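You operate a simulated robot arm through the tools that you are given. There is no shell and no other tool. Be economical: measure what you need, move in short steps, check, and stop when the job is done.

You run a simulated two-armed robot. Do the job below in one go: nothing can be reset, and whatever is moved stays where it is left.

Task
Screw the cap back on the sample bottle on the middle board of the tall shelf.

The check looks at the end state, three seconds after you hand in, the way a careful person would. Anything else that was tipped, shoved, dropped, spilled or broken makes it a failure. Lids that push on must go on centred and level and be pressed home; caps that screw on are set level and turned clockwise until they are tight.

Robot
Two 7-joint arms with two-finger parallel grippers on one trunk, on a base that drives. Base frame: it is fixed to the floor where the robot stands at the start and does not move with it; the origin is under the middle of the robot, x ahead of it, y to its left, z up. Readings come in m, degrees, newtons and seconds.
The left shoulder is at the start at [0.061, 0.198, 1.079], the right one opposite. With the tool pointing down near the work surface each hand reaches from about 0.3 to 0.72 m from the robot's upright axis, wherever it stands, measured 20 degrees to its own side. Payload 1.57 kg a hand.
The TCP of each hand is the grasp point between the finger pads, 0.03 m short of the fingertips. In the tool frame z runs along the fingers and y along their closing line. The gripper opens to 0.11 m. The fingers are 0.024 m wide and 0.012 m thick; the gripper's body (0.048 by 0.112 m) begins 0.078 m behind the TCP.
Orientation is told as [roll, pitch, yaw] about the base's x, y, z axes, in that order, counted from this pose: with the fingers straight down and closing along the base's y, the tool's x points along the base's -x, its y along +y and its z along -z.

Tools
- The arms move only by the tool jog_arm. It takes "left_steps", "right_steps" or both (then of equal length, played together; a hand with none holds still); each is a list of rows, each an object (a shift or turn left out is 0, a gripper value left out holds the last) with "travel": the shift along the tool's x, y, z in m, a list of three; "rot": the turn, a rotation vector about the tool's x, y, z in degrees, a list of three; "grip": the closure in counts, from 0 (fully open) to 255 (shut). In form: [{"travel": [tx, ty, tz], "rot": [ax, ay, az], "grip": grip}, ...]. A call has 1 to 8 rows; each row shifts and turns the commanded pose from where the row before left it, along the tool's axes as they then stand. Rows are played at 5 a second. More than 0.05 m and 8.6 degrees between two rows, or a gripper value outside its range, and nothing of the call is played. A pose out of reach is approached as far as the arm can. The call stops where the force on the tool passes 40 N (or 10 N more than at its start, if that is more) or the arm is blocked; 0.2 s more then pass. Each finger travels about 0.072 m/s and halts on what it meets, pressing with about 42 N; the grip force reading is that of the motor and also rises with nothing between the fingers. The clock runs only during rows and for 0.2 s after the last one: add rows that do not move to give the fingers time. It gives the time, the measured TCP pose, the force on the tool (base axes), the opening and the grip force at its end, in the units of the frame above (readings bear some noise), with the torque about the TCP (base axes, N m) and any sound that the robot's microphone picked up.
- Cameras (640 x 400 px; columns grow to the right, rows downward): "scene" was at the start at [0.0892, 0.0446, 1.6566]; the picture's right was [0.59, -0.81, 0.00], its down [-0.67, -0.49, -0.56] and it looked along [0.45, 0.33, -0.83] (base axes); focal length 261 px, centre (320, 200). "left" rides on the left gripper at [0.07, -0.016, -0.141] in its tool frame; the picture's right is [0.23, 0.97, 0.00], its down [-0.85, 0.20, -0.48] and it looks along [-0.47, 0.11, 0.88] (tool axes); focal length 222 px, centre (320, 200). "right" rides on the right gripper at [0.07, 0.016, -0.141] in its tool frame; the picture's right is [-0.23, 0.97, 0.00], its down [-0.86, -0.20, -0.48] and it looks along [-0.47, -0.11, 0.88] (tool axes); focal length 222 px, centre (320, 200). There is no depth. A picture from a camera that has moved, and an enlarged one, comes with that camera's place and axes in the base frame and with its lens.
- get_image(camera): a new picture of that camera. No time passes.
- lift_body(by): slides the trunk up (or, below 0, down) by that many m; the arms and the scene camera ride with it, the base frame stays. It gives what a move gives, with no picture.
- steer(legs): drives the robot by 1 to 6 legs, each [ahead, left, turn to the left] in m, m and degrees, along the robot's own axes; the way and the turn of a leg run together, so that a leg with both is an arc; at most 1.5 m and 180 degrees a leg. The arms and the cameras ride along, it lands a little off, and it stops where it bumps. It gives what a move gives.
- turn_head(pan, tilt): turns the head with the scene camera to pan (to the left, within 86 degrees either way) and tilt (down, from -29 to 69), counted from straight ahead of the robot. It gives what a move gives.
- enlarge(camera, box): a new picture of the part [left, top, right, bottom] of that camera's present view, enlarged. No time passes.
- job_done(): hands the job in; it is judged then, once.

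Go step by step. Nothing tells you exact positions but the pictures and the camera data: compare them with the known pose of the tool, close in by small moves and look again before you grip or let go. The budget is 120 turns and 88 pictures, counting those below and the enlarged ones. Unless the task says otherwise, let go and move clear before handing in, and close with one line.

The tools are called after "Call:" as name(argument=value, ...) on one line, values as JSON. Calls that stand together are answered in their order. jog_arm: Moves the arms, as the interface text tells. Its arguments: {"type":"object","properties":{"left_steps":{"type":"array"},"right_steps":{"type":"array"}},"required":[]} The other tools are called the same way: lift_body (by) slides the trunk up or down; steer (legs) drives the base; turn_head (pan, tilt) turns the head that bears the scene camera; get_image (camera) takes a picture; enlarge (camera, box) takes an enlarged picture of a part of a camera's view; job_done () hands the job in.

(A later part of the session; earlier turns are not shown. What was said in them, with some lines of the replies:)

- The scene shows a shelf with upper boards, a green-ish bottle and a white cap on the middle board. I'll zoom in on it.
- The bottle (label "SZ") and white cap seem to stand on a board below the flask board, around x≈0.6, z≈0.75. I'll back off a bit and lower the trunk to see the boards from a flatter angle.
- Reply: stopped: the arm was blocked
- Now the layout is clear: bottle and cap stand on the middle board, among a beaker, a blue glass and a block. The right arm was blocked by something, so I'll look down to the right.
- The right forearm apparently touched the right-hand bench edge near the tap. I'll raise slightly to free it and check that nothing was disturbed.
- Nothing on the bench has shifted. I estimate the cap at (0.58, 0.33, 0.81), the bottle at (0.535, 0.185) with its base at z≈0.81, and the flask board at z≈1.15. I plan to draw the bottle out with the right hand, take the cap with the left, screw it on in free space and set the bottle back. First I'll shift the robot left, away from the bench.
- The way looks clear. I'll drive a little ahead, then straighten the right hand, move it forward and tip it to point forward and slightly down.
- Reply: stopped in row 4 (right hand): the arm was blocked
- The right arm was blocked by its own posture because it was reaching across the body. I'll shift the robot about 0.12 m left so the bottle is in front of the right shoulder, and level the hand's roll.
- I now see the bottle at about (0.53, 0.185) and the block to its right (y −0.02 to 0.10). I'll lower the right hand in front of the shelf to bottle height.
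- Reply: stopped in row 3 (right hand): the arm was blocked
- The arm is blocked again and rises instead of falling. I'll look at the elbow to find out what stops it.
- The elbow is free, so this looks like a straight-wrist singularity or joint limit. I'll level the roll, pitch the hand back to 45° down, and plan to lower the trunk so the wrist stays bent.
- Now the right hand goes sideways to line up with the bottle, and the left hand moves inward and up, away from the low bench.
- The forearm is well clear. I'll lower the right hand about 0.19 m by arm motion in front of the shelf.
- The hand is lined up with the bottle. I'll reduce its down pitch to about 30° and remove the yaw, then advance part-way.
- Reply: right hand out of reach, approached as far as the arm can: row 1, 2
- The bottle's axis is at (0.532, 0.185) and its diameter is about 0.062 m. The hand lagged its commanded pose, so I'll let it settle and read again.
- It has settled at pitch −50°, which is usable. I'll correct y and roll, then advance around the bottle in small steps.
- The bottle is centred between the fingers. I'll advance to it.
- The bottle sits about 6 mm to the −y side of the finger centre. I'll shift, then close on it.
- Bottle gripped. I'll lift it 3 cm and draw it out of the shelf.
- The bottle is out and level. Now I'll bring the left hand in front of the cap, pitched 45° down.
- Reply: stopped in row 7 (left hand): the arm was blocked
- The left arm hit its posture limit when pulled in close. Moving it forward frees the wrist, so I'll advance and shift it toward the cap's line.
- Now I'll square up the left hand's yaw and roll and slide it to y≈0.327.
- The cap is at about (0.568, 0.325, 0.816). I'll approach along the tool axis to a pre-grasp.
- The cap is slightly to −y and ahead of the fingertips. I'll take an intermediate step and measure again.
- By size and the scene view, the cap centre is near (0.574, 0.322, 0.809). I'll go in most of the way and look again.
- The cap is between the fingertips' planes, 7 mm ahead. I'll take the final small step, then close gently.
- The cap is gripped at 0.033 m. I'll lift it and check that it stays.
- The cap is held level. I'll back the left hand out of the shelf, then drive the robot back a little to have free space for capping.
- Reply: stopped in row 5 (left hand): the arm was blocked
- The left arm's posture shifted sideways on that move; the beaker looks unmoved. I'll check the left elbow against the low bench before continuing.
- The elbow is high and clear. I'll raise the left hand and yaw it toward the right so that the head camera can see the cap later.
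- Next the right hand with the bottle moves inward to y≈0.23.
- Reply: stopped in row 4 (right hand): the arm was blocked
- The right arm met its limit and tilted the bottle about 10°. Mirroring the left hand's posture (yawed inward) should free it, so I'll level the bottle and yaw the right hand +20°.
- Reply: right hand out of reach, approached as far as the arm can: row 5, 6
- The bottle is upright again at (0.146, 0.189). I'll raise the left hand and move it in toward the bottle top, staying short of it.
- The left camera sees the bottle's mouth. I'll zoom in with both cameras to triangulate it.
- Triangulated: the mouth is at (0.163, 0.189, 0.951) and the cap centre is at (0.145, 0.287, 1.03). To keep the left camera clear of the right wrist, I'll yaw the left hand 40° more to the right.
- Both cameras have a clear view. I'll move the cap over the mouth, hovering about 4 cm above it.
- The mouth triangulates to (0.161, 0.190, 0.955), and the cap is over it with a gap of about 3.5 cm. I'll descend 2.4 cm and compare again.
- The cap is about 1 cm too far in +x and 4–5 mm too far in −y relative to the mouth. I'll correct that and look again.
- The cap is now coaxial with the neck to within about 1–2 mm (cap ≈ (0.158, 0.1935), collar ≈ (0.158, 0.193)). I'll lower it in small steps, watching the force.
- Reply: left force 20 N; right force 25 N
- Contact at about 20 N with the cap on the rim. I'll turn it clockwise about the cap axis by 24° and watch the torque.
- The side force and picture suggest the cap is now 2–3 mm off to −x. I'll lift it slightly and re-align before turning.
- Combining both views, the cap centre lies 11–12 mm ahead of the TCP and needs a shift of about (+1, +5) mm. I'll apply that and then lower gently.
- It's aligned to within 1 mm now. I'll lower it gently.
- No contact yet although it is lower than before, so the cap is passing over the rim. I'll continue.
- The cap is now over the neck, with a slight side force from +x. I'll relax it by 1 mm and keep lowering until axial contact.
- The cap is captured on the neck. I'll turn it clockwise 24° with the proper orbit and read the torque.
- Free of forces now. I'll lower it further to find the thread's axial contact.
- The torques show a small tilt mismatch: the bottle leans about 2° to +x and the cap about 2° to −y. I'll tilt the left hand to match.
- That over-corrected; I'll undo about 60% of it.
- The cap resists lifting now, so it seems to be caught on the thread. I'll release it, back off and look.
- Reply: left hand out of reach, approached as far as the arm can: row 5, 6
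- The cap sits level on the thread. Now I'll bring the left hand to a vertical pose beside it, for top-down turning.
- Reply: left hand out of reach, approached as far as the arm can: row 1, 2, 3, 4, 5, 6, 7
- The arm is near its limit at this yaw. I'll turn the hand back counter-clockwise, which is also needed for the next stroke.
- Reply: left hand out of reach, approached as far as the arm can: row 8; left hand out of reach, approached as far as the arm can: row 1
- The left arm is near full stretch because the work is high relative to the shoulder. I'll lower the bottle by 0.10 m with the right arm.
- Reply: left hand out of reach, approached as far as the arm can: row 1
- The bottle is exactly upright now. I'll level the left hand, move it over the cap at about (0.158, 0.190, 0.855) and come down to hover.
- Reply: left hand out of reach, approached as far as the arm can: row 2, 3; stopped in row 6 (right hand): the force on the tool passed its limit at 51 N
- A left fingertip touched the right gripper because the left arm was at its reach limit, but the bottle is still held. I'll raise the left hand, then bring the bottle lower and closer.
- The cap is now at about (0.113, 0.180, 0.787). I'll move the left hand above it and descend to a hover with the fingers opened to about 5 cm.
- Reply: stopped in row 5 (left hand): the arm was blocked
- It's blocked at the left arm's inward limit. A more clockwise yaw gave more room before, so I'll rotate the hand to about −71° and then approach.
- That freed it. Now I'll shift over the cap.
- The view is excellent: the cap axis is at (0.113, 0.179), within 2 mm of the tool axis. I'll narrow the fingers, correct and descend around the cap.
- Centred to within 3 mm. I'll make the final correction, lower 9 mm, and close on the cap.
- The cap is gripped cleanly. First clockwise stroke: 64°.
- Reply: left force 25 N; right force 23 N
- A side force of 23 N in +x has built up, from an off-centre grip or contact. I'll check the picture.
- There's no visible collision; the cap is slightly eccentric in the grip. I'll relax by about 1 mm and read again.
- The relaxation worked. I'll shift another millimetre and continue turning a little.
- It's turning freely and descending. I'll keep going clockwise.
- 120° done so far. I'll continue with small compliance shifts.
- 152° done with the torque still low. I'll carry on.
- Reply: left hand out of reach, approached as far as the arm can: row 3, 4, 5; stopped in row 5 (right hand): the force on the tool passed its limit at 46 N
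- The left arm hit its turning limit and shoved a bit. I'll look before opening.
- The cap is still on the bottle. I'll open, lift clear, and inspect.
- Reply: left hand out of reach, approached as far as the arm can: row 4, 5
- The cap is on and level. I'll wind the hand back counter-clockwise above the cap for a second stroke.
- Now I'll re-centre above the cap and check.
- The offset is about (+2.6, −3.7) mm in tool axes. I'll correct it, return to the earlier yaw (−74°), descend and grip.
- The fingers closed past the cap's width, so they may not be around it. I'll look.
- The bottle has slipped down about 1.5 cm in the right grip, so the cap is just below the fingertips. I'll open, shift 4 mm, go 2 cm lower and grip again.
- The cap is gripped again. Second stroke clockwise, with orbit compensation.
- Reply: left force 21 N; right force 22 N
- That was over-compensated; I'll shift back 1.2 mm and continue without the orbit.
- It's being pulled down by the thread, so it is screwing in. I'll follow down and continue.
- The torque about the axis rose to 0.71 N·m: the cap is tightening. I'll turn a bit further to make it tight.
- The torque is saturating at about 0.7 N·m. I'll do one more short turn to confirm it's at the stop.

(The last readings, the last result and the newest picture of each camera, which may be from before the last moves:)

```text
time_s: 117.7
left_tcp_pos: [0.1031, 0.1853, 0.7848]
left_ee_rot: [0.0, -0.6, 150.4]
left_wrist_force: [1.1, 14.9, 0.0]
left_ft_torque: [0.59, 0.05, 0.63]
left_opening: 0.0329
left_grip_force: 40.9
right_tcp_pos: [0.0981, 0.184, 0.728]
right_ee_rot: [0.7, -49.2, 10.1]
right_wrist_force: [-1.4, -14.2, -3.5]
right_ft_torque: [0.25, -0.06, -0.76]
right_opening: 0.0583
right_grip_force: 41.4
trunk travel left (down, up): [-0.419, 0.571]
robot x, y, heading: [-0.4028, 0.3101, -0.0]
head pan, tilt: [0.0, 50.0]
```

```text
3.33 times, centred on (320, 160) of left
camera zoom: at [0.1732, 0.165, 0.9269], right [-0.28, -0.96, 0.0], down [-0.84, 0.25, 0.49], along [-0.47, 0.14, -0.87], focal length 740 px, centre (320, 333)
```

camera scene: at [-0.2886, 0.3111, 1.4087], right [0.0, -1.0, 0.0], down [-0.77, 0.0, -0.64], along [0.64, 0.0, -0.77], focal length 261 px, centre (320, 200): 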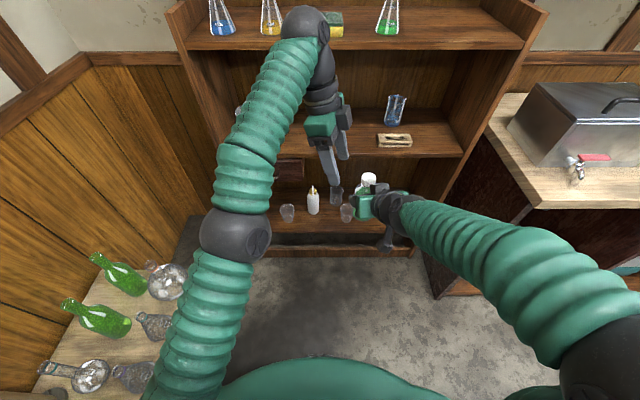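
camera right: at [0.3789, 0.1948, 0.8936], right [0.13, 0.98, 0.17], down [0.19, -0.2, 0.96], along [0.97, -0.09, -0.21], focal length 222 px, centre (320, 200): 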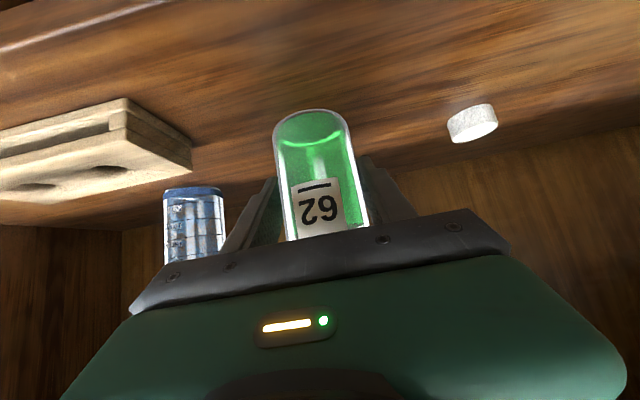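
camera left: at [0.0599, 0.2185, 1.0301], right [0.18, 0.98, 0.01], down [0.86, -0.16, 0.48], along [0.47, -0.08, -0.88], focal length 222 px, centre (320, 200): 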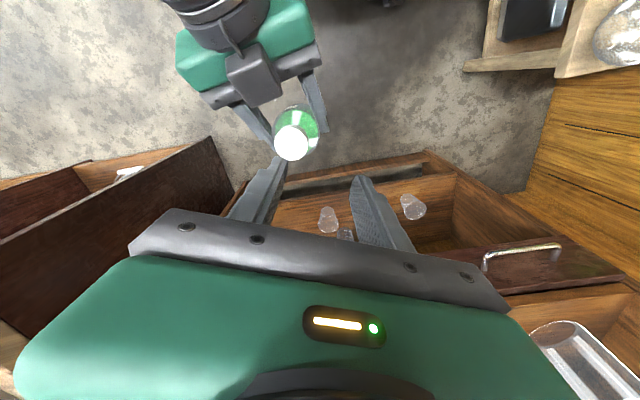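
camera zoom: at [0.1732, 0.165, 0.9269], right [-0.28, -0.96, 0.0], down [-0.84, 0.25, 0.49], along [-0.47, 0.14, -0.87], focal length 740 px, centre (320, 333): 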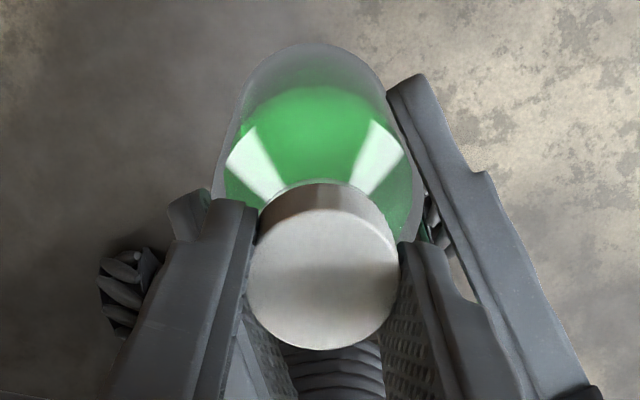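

The cap is home and tight. I'll release it, raise the left hand and unwind it while moving away.

Call:
jog_arm(left_steps=[{"grip": 145}, {}, {"travel": [0, 0, -0.025]}, {"travel": [0, 0, -0.025]}, {"rot": [0, 0, -8]}, {"rot": [0, 0, -8]}, {"rot": [0, 0, -8]}, {"rot": [0, 0, -8]}])

Call:
jog_arm(left_steps=[{"travel": [0, 0, -0.02], "rot": [0, 0, -8]}, {"travel": [0, 0, -0.02], "rot": [0, 0, -8]}, {"rot": [0, 0, -8]}, {"rot": [0, 0, -8]}, {"rot": [0, 0, -8]}, {"rot": [0, 0, -8]}, {"rot": [0, 0, -8]}, {"rot": [0, 0, -8]}])

Call:
jog_arm(left_steps=[{"travel": [0.02, 0, 0], "rot": [0, 0, -8]}, {"travel": [0.02, 0, 0], "rot": [0, 0, -8]}, {"travel": [0.02, 0, 0], "rot": [0, 0, -8]}, {"travel": [0.02, 0, 0], "rot": [0, 0, -8]}, {"travel": [0.02, 0, 0], "rot": [0, 0, -8]}, {"travel": [0.02, 0.02, 0], "rot": [0, 0, -8]}, {"travel": [0.02, 0.02, 0]}, {"travel": [0.02, 0.02, 0]}])

```text
time_s: 119.5
left_tcp_pos: [0.1027, 0.1847, 0.8359]
left_ee_rot: [-0.2, -0.4, -177.4]
left_wrist_force: [0.6, -0.4, 0.2]
left_ft_torque: [-0.01, 0.02, 0.04]
left_opening: 0.0475
left_grip_force: 0.1
right_tcp_pos: [0.0967, 0.1846, 0.728]
right_ee_rot: [0.6, -49.2, 10.3]
right_wrist_force: [0.0, 0.6, -2.5]
right_ft_torque: [-0.01, 0.03, 0.01]
right_opening: 0.0578
right_grip_force: 42.0
trunk travel left (down, up): [-0.419, 0.571]
robot x, y, heading: [-0.3987, 0.3085, -0.1]
head pan, tilt: [0.0, 50.0]
```

```text
time_s: 121.3
left_tcp_pos: [0.103, 0.1856, 0.8755]
left_ee_rot: [-0.5, -0.1, -113.5]
left_wrist_force: [-0.5, -0.1, -0.5]
left_ft_torque: [0.0, -0.01, -0.02]
left_opening: 0.0473
left_grip_force: 0.1
right_tcp_pos: [0.0974, 0.184, 0.7288]
right_ee_rot: [0.7, -49.2, 10.2]
right_wrist_force: [0.0, 0.1, -3.6]
right_ft_torque: [0.0, 0.01, 0.01]
right_opening: 0.0581
right_grip_force: 41.9
trunk travel left (down, up): [-0.419, 0.571]
robot x, y, heading: [-0.3984, 0.3102, -0.2]
head pan, tilt: [0.0, 50.0]
```

```text
time_s: 123.1
left_tcp_pos: [0.1491, 0.3616, 0.8724]
left_ee_rot: [-0.5, 0.3, -65.6]
left_wrist_force: [0.1, -1.0, -0.1]
left_ft_torque: [0.01, 0.01, 0.0]
left_opening: 0.0472
left_grip_force: 0.0
right_tcp_pos: [0.098, 0.1855, 0.7285]
right_ee_rot: [0.6, -49.2, 10.4]
right_wrist_force: [0.3, -0.4, -3.5]
right_ft_torque: [0.0, 0.01, -0.03]
right_opening: 0.058
right_grip_force: 42.3
trunk travel left (down, up): [-0.419, 0.571]
robot x, y, heading: [-0.3972, 0.3103, -0.1]
head pan, tilt: [0.0, 50.0]
```

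The left hand is clear. I'll move it further aside and view the bottle to measure how far it has slipped in the grip.

Call:
jog_arm(left_steps=[{"travel": [0.035, 0.01, 0]}, {"travel": [0.035, 0.01, 0]}, {"travel": [0.035, 0.01, -0.02]}, {"travel": [0.02, 0, -0.03]}, {}])

Call:
enlarge(camera="scene", box=[300, 150, 440, 260])

Call:
get_image(camera="right")

```text
time_s: 124.3
left_tcp_pos: [0.1282, 0.4896, 0.9246]
left_ee_rot: [-0.5, 0.3, -65.6]
left_wrist_force: [-0.3, 0.1, 1.0]
left_ft_torque: [0.0, 0.0, 0.0]
left_opening: 0.0477
left_grip_force: 0.1
right_tcp_pos: [0.0972, 0.1848, 0.728]
right_ee_rot: [0.7, -49.2, 10.4]
right_wrist_force: [-0.3, 0.2, -4.5]
right_ft_torque: [-0.01, 0.05, 0.0]
right_opening: 0.058
right_grip_force: 41.6
trunk travel left (down, up): [-0.419, 0.571]
robot x, y, heading: [-0.3976, 0.3116, 0.0]
head pan, tilt: [0.0, 50.0]
```

```text
3.64 times, centred on (370, 205) of scene
camera zoom: at [-0.288, 0.3113, 1.4086], right [0.0, -1.0, 0.0], down [-0.77, 0.0, -0.64], along [0.64, 0.0, -0.77], focal length 951 px, centre (138, 182)
```

zoom: 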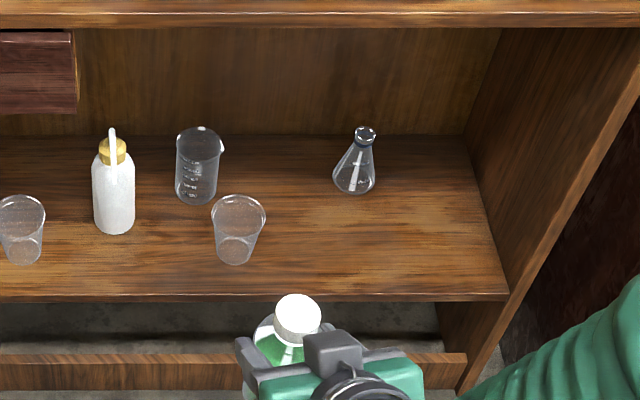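

```text
9 pictures are left
camera right: at [-0.0542, 0.1713, 0.7687], right [-0.04, 0.98, 0.18], down [0.23, -0.17, 0.96], along [0.97, 0.08, -0.22], focal length 222 px, centre (320, 200)
```

right: 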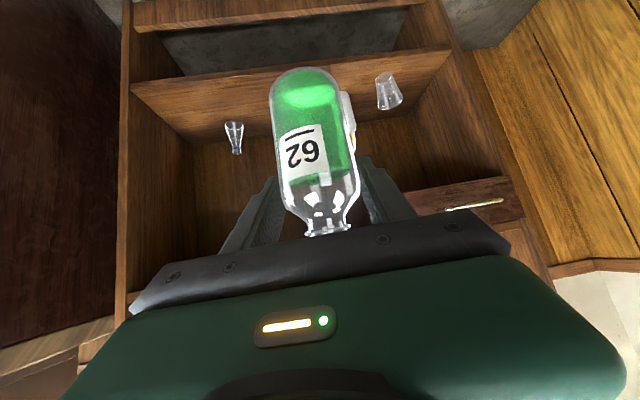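

The bottle has slid about 2–3 cm down in the right grip, with its bottom roughly 8 cm below the TCP, but it is upright and capped. I'll move the right hand out to y≈0.13, square its yaw and raise it.

Call:
jog_arm(right_steps=[{"travel": [0, -0.028, 0]}, {"travel": [0, -0.028, 0]}, {"rot": [3.4, 0, 2.95]}, {"rot": [3.4, 0, 2.95]}, {"travel": [-0.0227, 0, -0.0197]}, {"travel": [-0.0227, 0, -0.0197]}, {"travel": [-0.0227, 0, -0.0197]}, {}])

Call:
jog_arm(right_steps=[{"travel": [-0.0227, 0, -0.0197]}, {"travel": [-0.0227, 0, -0.0197]}, {"travel": [-0.0227, 0, -0.0197]}, {"travel": [-0.0152, 0, -0.0131]}, {}])

```text
time_s: 126.1
left_tcp_pos: [0.1274, 0.4895, 0.9232]
left_ee_rot: [-0.5, 0.4, -65.6]
left_wrist_force: [-0.6, -0.2, -0.2]
left_ft_torque: [0.01, 0.04, 0.01]
left_opening: 0.0476
left_grip_force: 0.0
right_tcp_pos: [0.1071, 0.1286, 0.8173]
right_ee_rot: [0.6, -49.1, 1.2]
right_wrist_force: [0.4, -0.8, -3.2]
right_ft_torque: [0.0, 0.06, 0.04]
right_opening: 0.0583
right_grip_force: 41.7
trunk travel left (down, up): [-0.419, 0.571]
robot x, y, heading: [-0.3975, 0.3104, -0.2]
head pan, tilt: [0.0, 50.0]
```

```text
time_s: 127.3
left_tcp_pos: [0.1282, 0.4886, 0.9249]
left_ee_rot: [-0.5, 0.4, -65.7]
left_wrist_force: [-1.1, 0.3, -0.1]
left_ft_torque: [-0.02, -0.03, -0.01]
left_opening: 0.0475
left_grip_force: 0.1
right_tcp_pos: [0.1075, 0.1284, 0.9289]
right_ee_rot: [0.7, -49.1, 1.4]
right_wrist_force: [-0.4, -0.2, -4.6]
right_ft_torque: [-0.02, 0.05, -0.01]
right_opening: 0.0579
right_grip_force: 42.0
trunk travel left (down, up): [-0.419, 0.571]
robot x, y, heading: [-0.3968, 0.3098, -0.0]
head pan, tilt: [0.0, 50.0]
```

Now I'll drive forward 0.2 m back to the shelf and look through the right camera.

Call:
steer(legs=[[0.2, 0, 0]])

Call:
jog_arm(right_steps=[{"travel": [-0.02, 0.018, 0.023]}, {"travel": [-0.02, 0.018, 0.023]}, {"travel": [-0.02, 0.018, 0.023]}, {}])

Call:
get_image(camera="right")

```text
time_s: 128.9
left_tcp_pos: [0.3295, 0.4887, 0.9227]
left_ee_rot: [-0.5, 0.3, -65.5]
left_wrist_force: [0.6, -0.8, -0.7]
left_ft_torque: [0.01, -0.01, 0.0]
left_opening: 0.0474
left_grip_force: 0.2
right_tcp_pos: [0.3087, 0.1284, 0.9288]
right_ee_rot: [0.6, -49.0, 1.5]
right_wrist_force: [0.4, -0.6, -2.7]
right_ft_torque: [0.0, 0.01, -0.03]
right_opening: 0.0582
right_grip_force: 42.0
trunk travel left (down, up): [-0.419, 0.571]
robot x, y, heading: [-0.1988, 0.3115, -0.2]
head pan, tilt: [0.0, 50.0]
```

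```text
time_s: 129.9
left_tcp_pos: [0.327, 0.4894, 0.9241]
left_ee_rot: [-0.5, 0.2, -65.7]
left_wrist_force: [-0.3, 0.1, -0.3]
left_ft_torque: [0.0, -0.01, -0.03]
left_opening: 0.0474
left_grip_force: 0.1
right_tcp_pos: [0.399, 0.1843, 0.9336]
right_ee_rot: [0.7, -49.3, 1.3]
right_wrist_force: [0.3, 0.4, -3.3]
right_ft_torque: [-0.01, 0.02, 0.02]
right_opening: 0.0582
right_grip_force: 42.6
trunk travel left (down, up): [-0.419, 0.571]
robot x, y, heading: [-0.1947, 0.3089, -0.1]
head pan, tilt: [0.0, 50.0]
```

```text
8 pictures are left
camera right: at [0.2468, 0.1952, 0.9726], right [0.12, 0.98, 0.18], down [0.2, -0.2, 0.96], along [0.97, -0.08, -0.22], focal length 222 px, centre (320, 200)
```

right: 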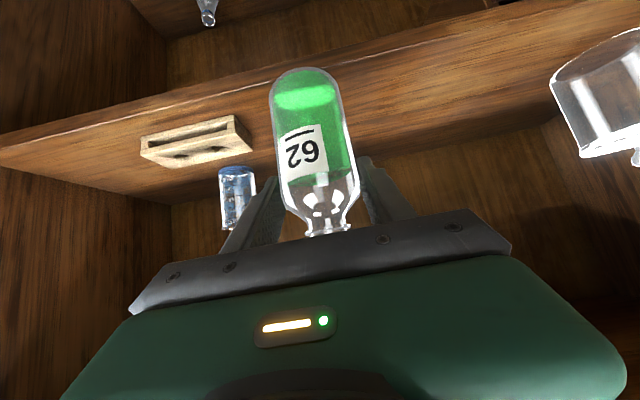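

Clearance over the board edge looks good, at about 4–5 cm. I'll advance to the bottle's original spot.

Call:
jog_arm(right_steps=[{"travel": [-0.0217, 0, 0.0252]}, {"travel": [-0.0217, 0, 0.0252]}, {"travel": [-0.0217, 0, 0.0252]}, {"travel": [-0.0217, 0, 0.0252]}, {}])

Call:
get_image(camera="right")

```text
time_s: 131.1
left_tcp_pos: [0.3268, 0.4903, 0.9258]
left_ee_rot: [-0.3, 0.2, -65.6]
left_wrist_force: [0.2, 0.1, 1.4]
left_ft_torque: [0.02, 0.02, -0.01]
left_opening: 0.0473
left_grip_force: 0.0
right_tcp_pos: [0.5301, 0.1905, 0.929]
right_ee_rot: [0.7, -49.2, 1.2]
right_wrist_force: [0.2, -0.2, -3.0]
right_ft_torque: [-0.02, 0.04, 0.0]
right_opening: 0.0582
right_grip_force: 42.1
trunk travel left (down, up): [-0.419, 0.571]
robot x, y, heading: [-0.197, 0.313, 0.1]
head pan, tilt: [0.0, 50.0]
```

```text
7 pictures are left
camera right: at [0.3772, 0.1997, 0.9693], right [0.12, 0.98, 0.18], down [0.2, -0.2, 0.96], along [0.97, -0.08, -0.22], focal length 222 px, centre (320, 200)
```

right: 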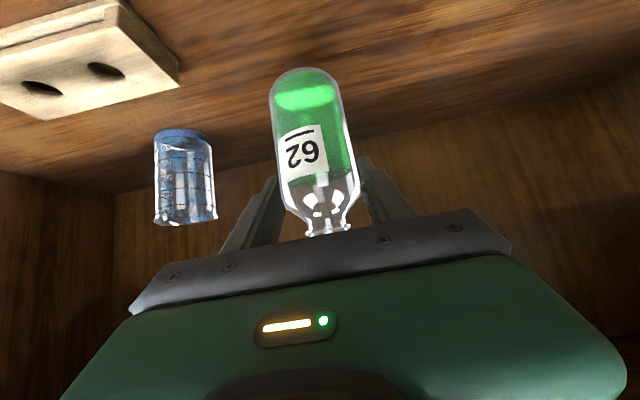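

I'm over the original spot. I'll level the bottle by about 1.5° and lower it in stages until it touches the board.

Call:
jog_arm(right_steps=[{"travel": [0, -0.005, 0], "rot": [1.0, -0.4, -1.1]}, {"travel": [0.0151, 0, 0.0131]}, {}, {"travel": [0.003, 0, 0.0026]}, {"travel": [0.003, 0, 0.0026]}, {}, {}])

Call:
get_image(camera="right")

```text
time_s: 132.7
left_tcp_pos: [0.3275, 0.4901, 0.9238]
left_ee_rot: [-0.5, 0.3, -65.6]
left_wrist_force: [0.1, 0.7, 0.4]
left_ft_torque: [-0.01, 0.0, -0.04]
left_opening: 0.047
left_grip_force: 0.0
right_tcp_pos: [0.5303, 0.1845, 0.9014]
right_ee_rot: [-1.6, -49.5, 3.2]
right_wrist_force: [0.0, 0.7, -3.9]
right_ft_torque: [-0.07, 0.02, 0.04]
right_opening: 0.0579
right_grip_force: 42.0
trunk travel left (down, up): [-0.419, 0.571]
robot x, y, heading: [-0.1963, 0.3105, -0.3]
head pan, tilt: [0.0, 50.0]
```

```text
6 pictures are left
camera right: at [0.3783, 0.1955, 0.9398], right [0.12, 0.98, 0.15], down [0.2, -0.17, 0.96], along [0.97, -0.08, -0.21], focal length 222 px, centre (320, 200)
```

right: 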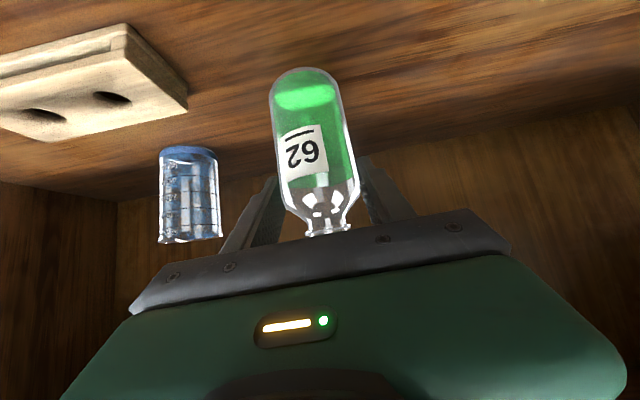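

No contact yet. I'll continue down in small steps.

Call:
jog_arm(right_steps=[{"travel": [0.0022, 0, 0.002]}, {"travel": [0.0022, 0, 0.002]}, {}, {"travel": [0.0015, 0, 0.0013]}, {}, {"travel": [0.0015, 0, 0.0013]}, {}])

```text
time_s: 134.3
left_tcp_pos: [0.3272, 0.4903, 0.9254]
left_ee_rot: [-0.4, 0.3, -65.6]
left_wrist_force: [-0.6, -0.2, 0.1]
left_ft_torque: [0.0, 0.01, -0.02]
left_opening: 0.0475
left_grip_force: 0.1
right_tcp_pos: [0.5311, 0.1825, 0.894]
right_ee_rot: [-1.7, -49.8, 3.1]
right_wrist_force: [0.8, -0.2, 8.5]
right_ft_torque: [0.05, 0.11, 0.01]
right_opening: 0.058
right_grip_force: 41.9
trunk travel left (down, up): [-0.419, 0.571]
robot x, y, heading: [-0.1985, 0.3115, 0.1]
head pan, tilt: [0.0, 50.0]
```

The bottle is standing on the board (8.5 N up, almost no torque). I'll ease off slightly and open slowly.

Call:
jog_arm(right_steps=[{"travel": [-0.0005, 0, -0.0004]}, {"grip": 118}, {"grip": 112}, {"grip": 100}, {"grip": 70}, {"grip": 40}, {}, {}])

Call:
get_image(camera="right")

```text
time_s: 136.1
left_tcp_pos: [0.3282, 0.4903, 0.9251]
left_ee_rot: [-0.4, 0.2, -65.6]
left_wrist_force: [0.1, 0.0, -1.0]
left_ft_torque: [-0.07, -0.02, 0.07]
left_opening: 0.0475
left_grip_force: 0.1
right_tcp_pos: [0.5322, 0.1836, 0.8917]
right_ee_rot: [-1.8, -49.4, 3.1]
right_wrist_force: [-0.4, -0.4, 0.2]
right_ft_torque: [0.02, -0.01, -0.01]
right_opening: 0.0925
right_grip_force: 0.0
trunk travel left (down, up): [-0.419, 0.571]
robot x, y, heading: [-0.1969, 0.3119, 0.0]
head pan, tilt: [0.0, 50.0]
```

```text
5 pictures are left
camera right: at [0.3785, 0.1948, 0.931], right [0.12, 0.98, 0.15], down [0.2, -0.17, 0.96], along [0.97, -0.08, -0.21], focal length 222 px, centre (320, 200)
```

right: 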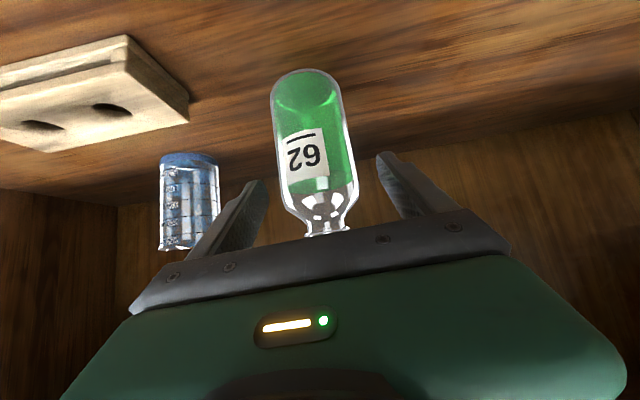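

The bottle stands free. I'll retreat the right hand straight back.

Call:
jog_arm(right_steps=[{"travel": [0.0109, 0, -0.0126]}, {"travel": [0.0217, 0, -0.0252]}, {"travel": [0.0217, 0, -0.0252]}, {"travel": [0.0217, 0, -0.0252]}, {"travel": [0.0217, 0, -0.0252]}, {}])

Call:
turn_head(pan=0, tilt=35)

Call:
get_image(camera="scene")

Call:
enlarge(camera="scene", box=[310, 190, 430, 280])

```text
time_s: 137.5
left_tcp_pos: [0.3276, 0.4901, 0.924]
left_ee_rot: [-0.5, 0.3, -65.5]
left_wrist_force: [-0.4, -0.3, -0.5]
left_ft_torque: [0.0, -0.02, 0.01]
left_opening: 0.0475
left_grip_force: 0.1
right_tcp_pos: [0.384, 0.1667, 0.8951]
right_ee_rot: [-1.2, -49.8, 1.5]
right_wrist_force: [-0.6, 0.6, 0.2]
right_ft_torque: [-0.03, 0.0, 0.0]
right_opening: 0.0925
right_grip_force: 0.0
trunk travel left (down, up): [-0.419, 0.571]
robot x, y, heading: [-0.1956, 0.3121, -0.1]
head pan, tilt: [0.0, 50.0]
```

```text
time_s: 138.2
left_tcp_pos: [0.3273, 0.4896, 0.924]
left_ee_rot: [-0.4, 0.2, -65.6]
left_wrist_force: [-0.4, -0.5, 0.2]
left_ft_torque: [0.03, 0.01, -0.01]
left_opening: 0.0474
left_grip_force: 0.1
right_tcp_pos: [0.3836, 0.1688, 0.8969]
right_ee_rot: [-1.0, -50.0, 1.7]
right_wrist_force: [0.1, -0.1, -0.4]
right_ft_torque: [-0.01, -0.03, -0.01]
right_opening: 0.0931
right_grip_force: 0.0
trunk travel left (down, up): [-0.419, 0.571]
robot x, y, heading: [-0.1991, 0.3114, -0.1]
head pan, tilt: [0.0, 35.0]
```

```text
4 pictures are left
camera scene: at [-0.0773, 0.3119, 1.4305], right [0.0, -1.0, 0.0], down [-0.58, 0.0, -0.82], along [0.82, 0.0, -0.58], focal length 261 px, centre (320, 200)
```

scene: 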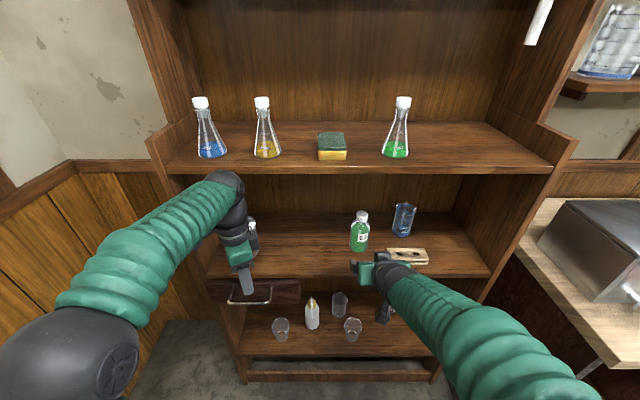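

```text
4.44 times, centred on (370, 235) of scene
camera zoom: at [-0.0773, 0.3119, 1.4305], right [0.0, -1.0, 0.0], down [-0.58, 0.0, -0.82], along [0.82, 0.0, -0.58], focal length 1162 px, centre (98, 44)
```

zoom: 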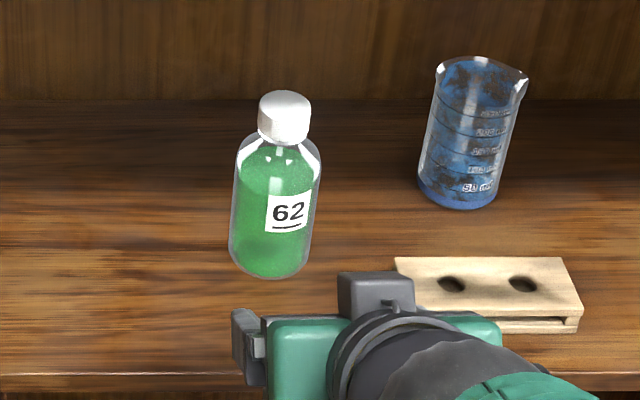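

The bottle stands upright in its old place with the cap on straight and tight, and its neighbours are undisturbed. I'll back the robot away and hand in.

Call:
steer(legs=[[-0.2, 0, 0]])

Call:
get_image(camera="scene")

```text
time_s: 139.8
left_tcp_pos: [0.1347, 0.4891, 0.9248]
left_ee_rot: [-0.3, 0.2, -65.6]
left_wrist_force: [-0.5, 0.4, 0.4]
left_ft_torque: [0.01, -0.01, 0.01]
left_opening: 0.0475
left_grip_force: 0.2
right_tcp_pos: [0.1905, 0.1721, 0.8975]
right_ee_rot: [-0.8, -50.1, 1.9]
right_wrist_force: [-0.5, -0.4, 0.7]
right_ft_torque: [-0.01, 0.02, 0.01]
right_opening: 0.0928
right_grip_force: 0.0
trunk travel left (down, up): [-0.419, 0.571]
robot x, y, heading: [-0.389, 0.311, -0.1]
head pan, tilt: [0.0, 35.0]
```

```text
2 pictures are left
camera scene: at [-0.2701, 0.312, 1.4306], right [0.0, -1.0, 0.0], down [-0.57, 0.0, -0.82], along [0.82, 0.0, -0.57], focal length 261 px, centre (320, 200)
```

scene: 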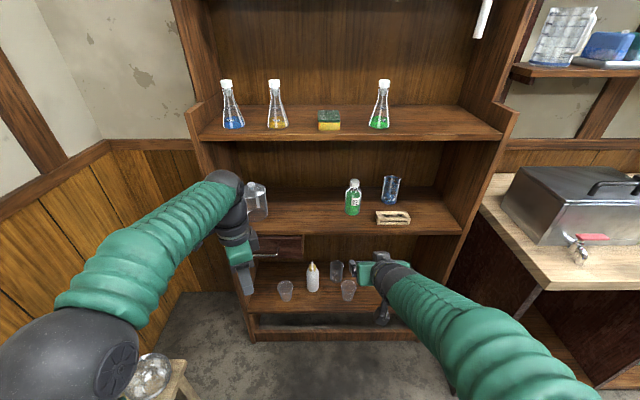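

Everything is in place, both hands are empty and clear, so I'm handing in.

Call:
job_done()

```text
The job is handed in.
```

The cap is screwed tight on the sample bottle, which stands upright at its original spot on the middle board; nothing else looks moved in the final pictures.
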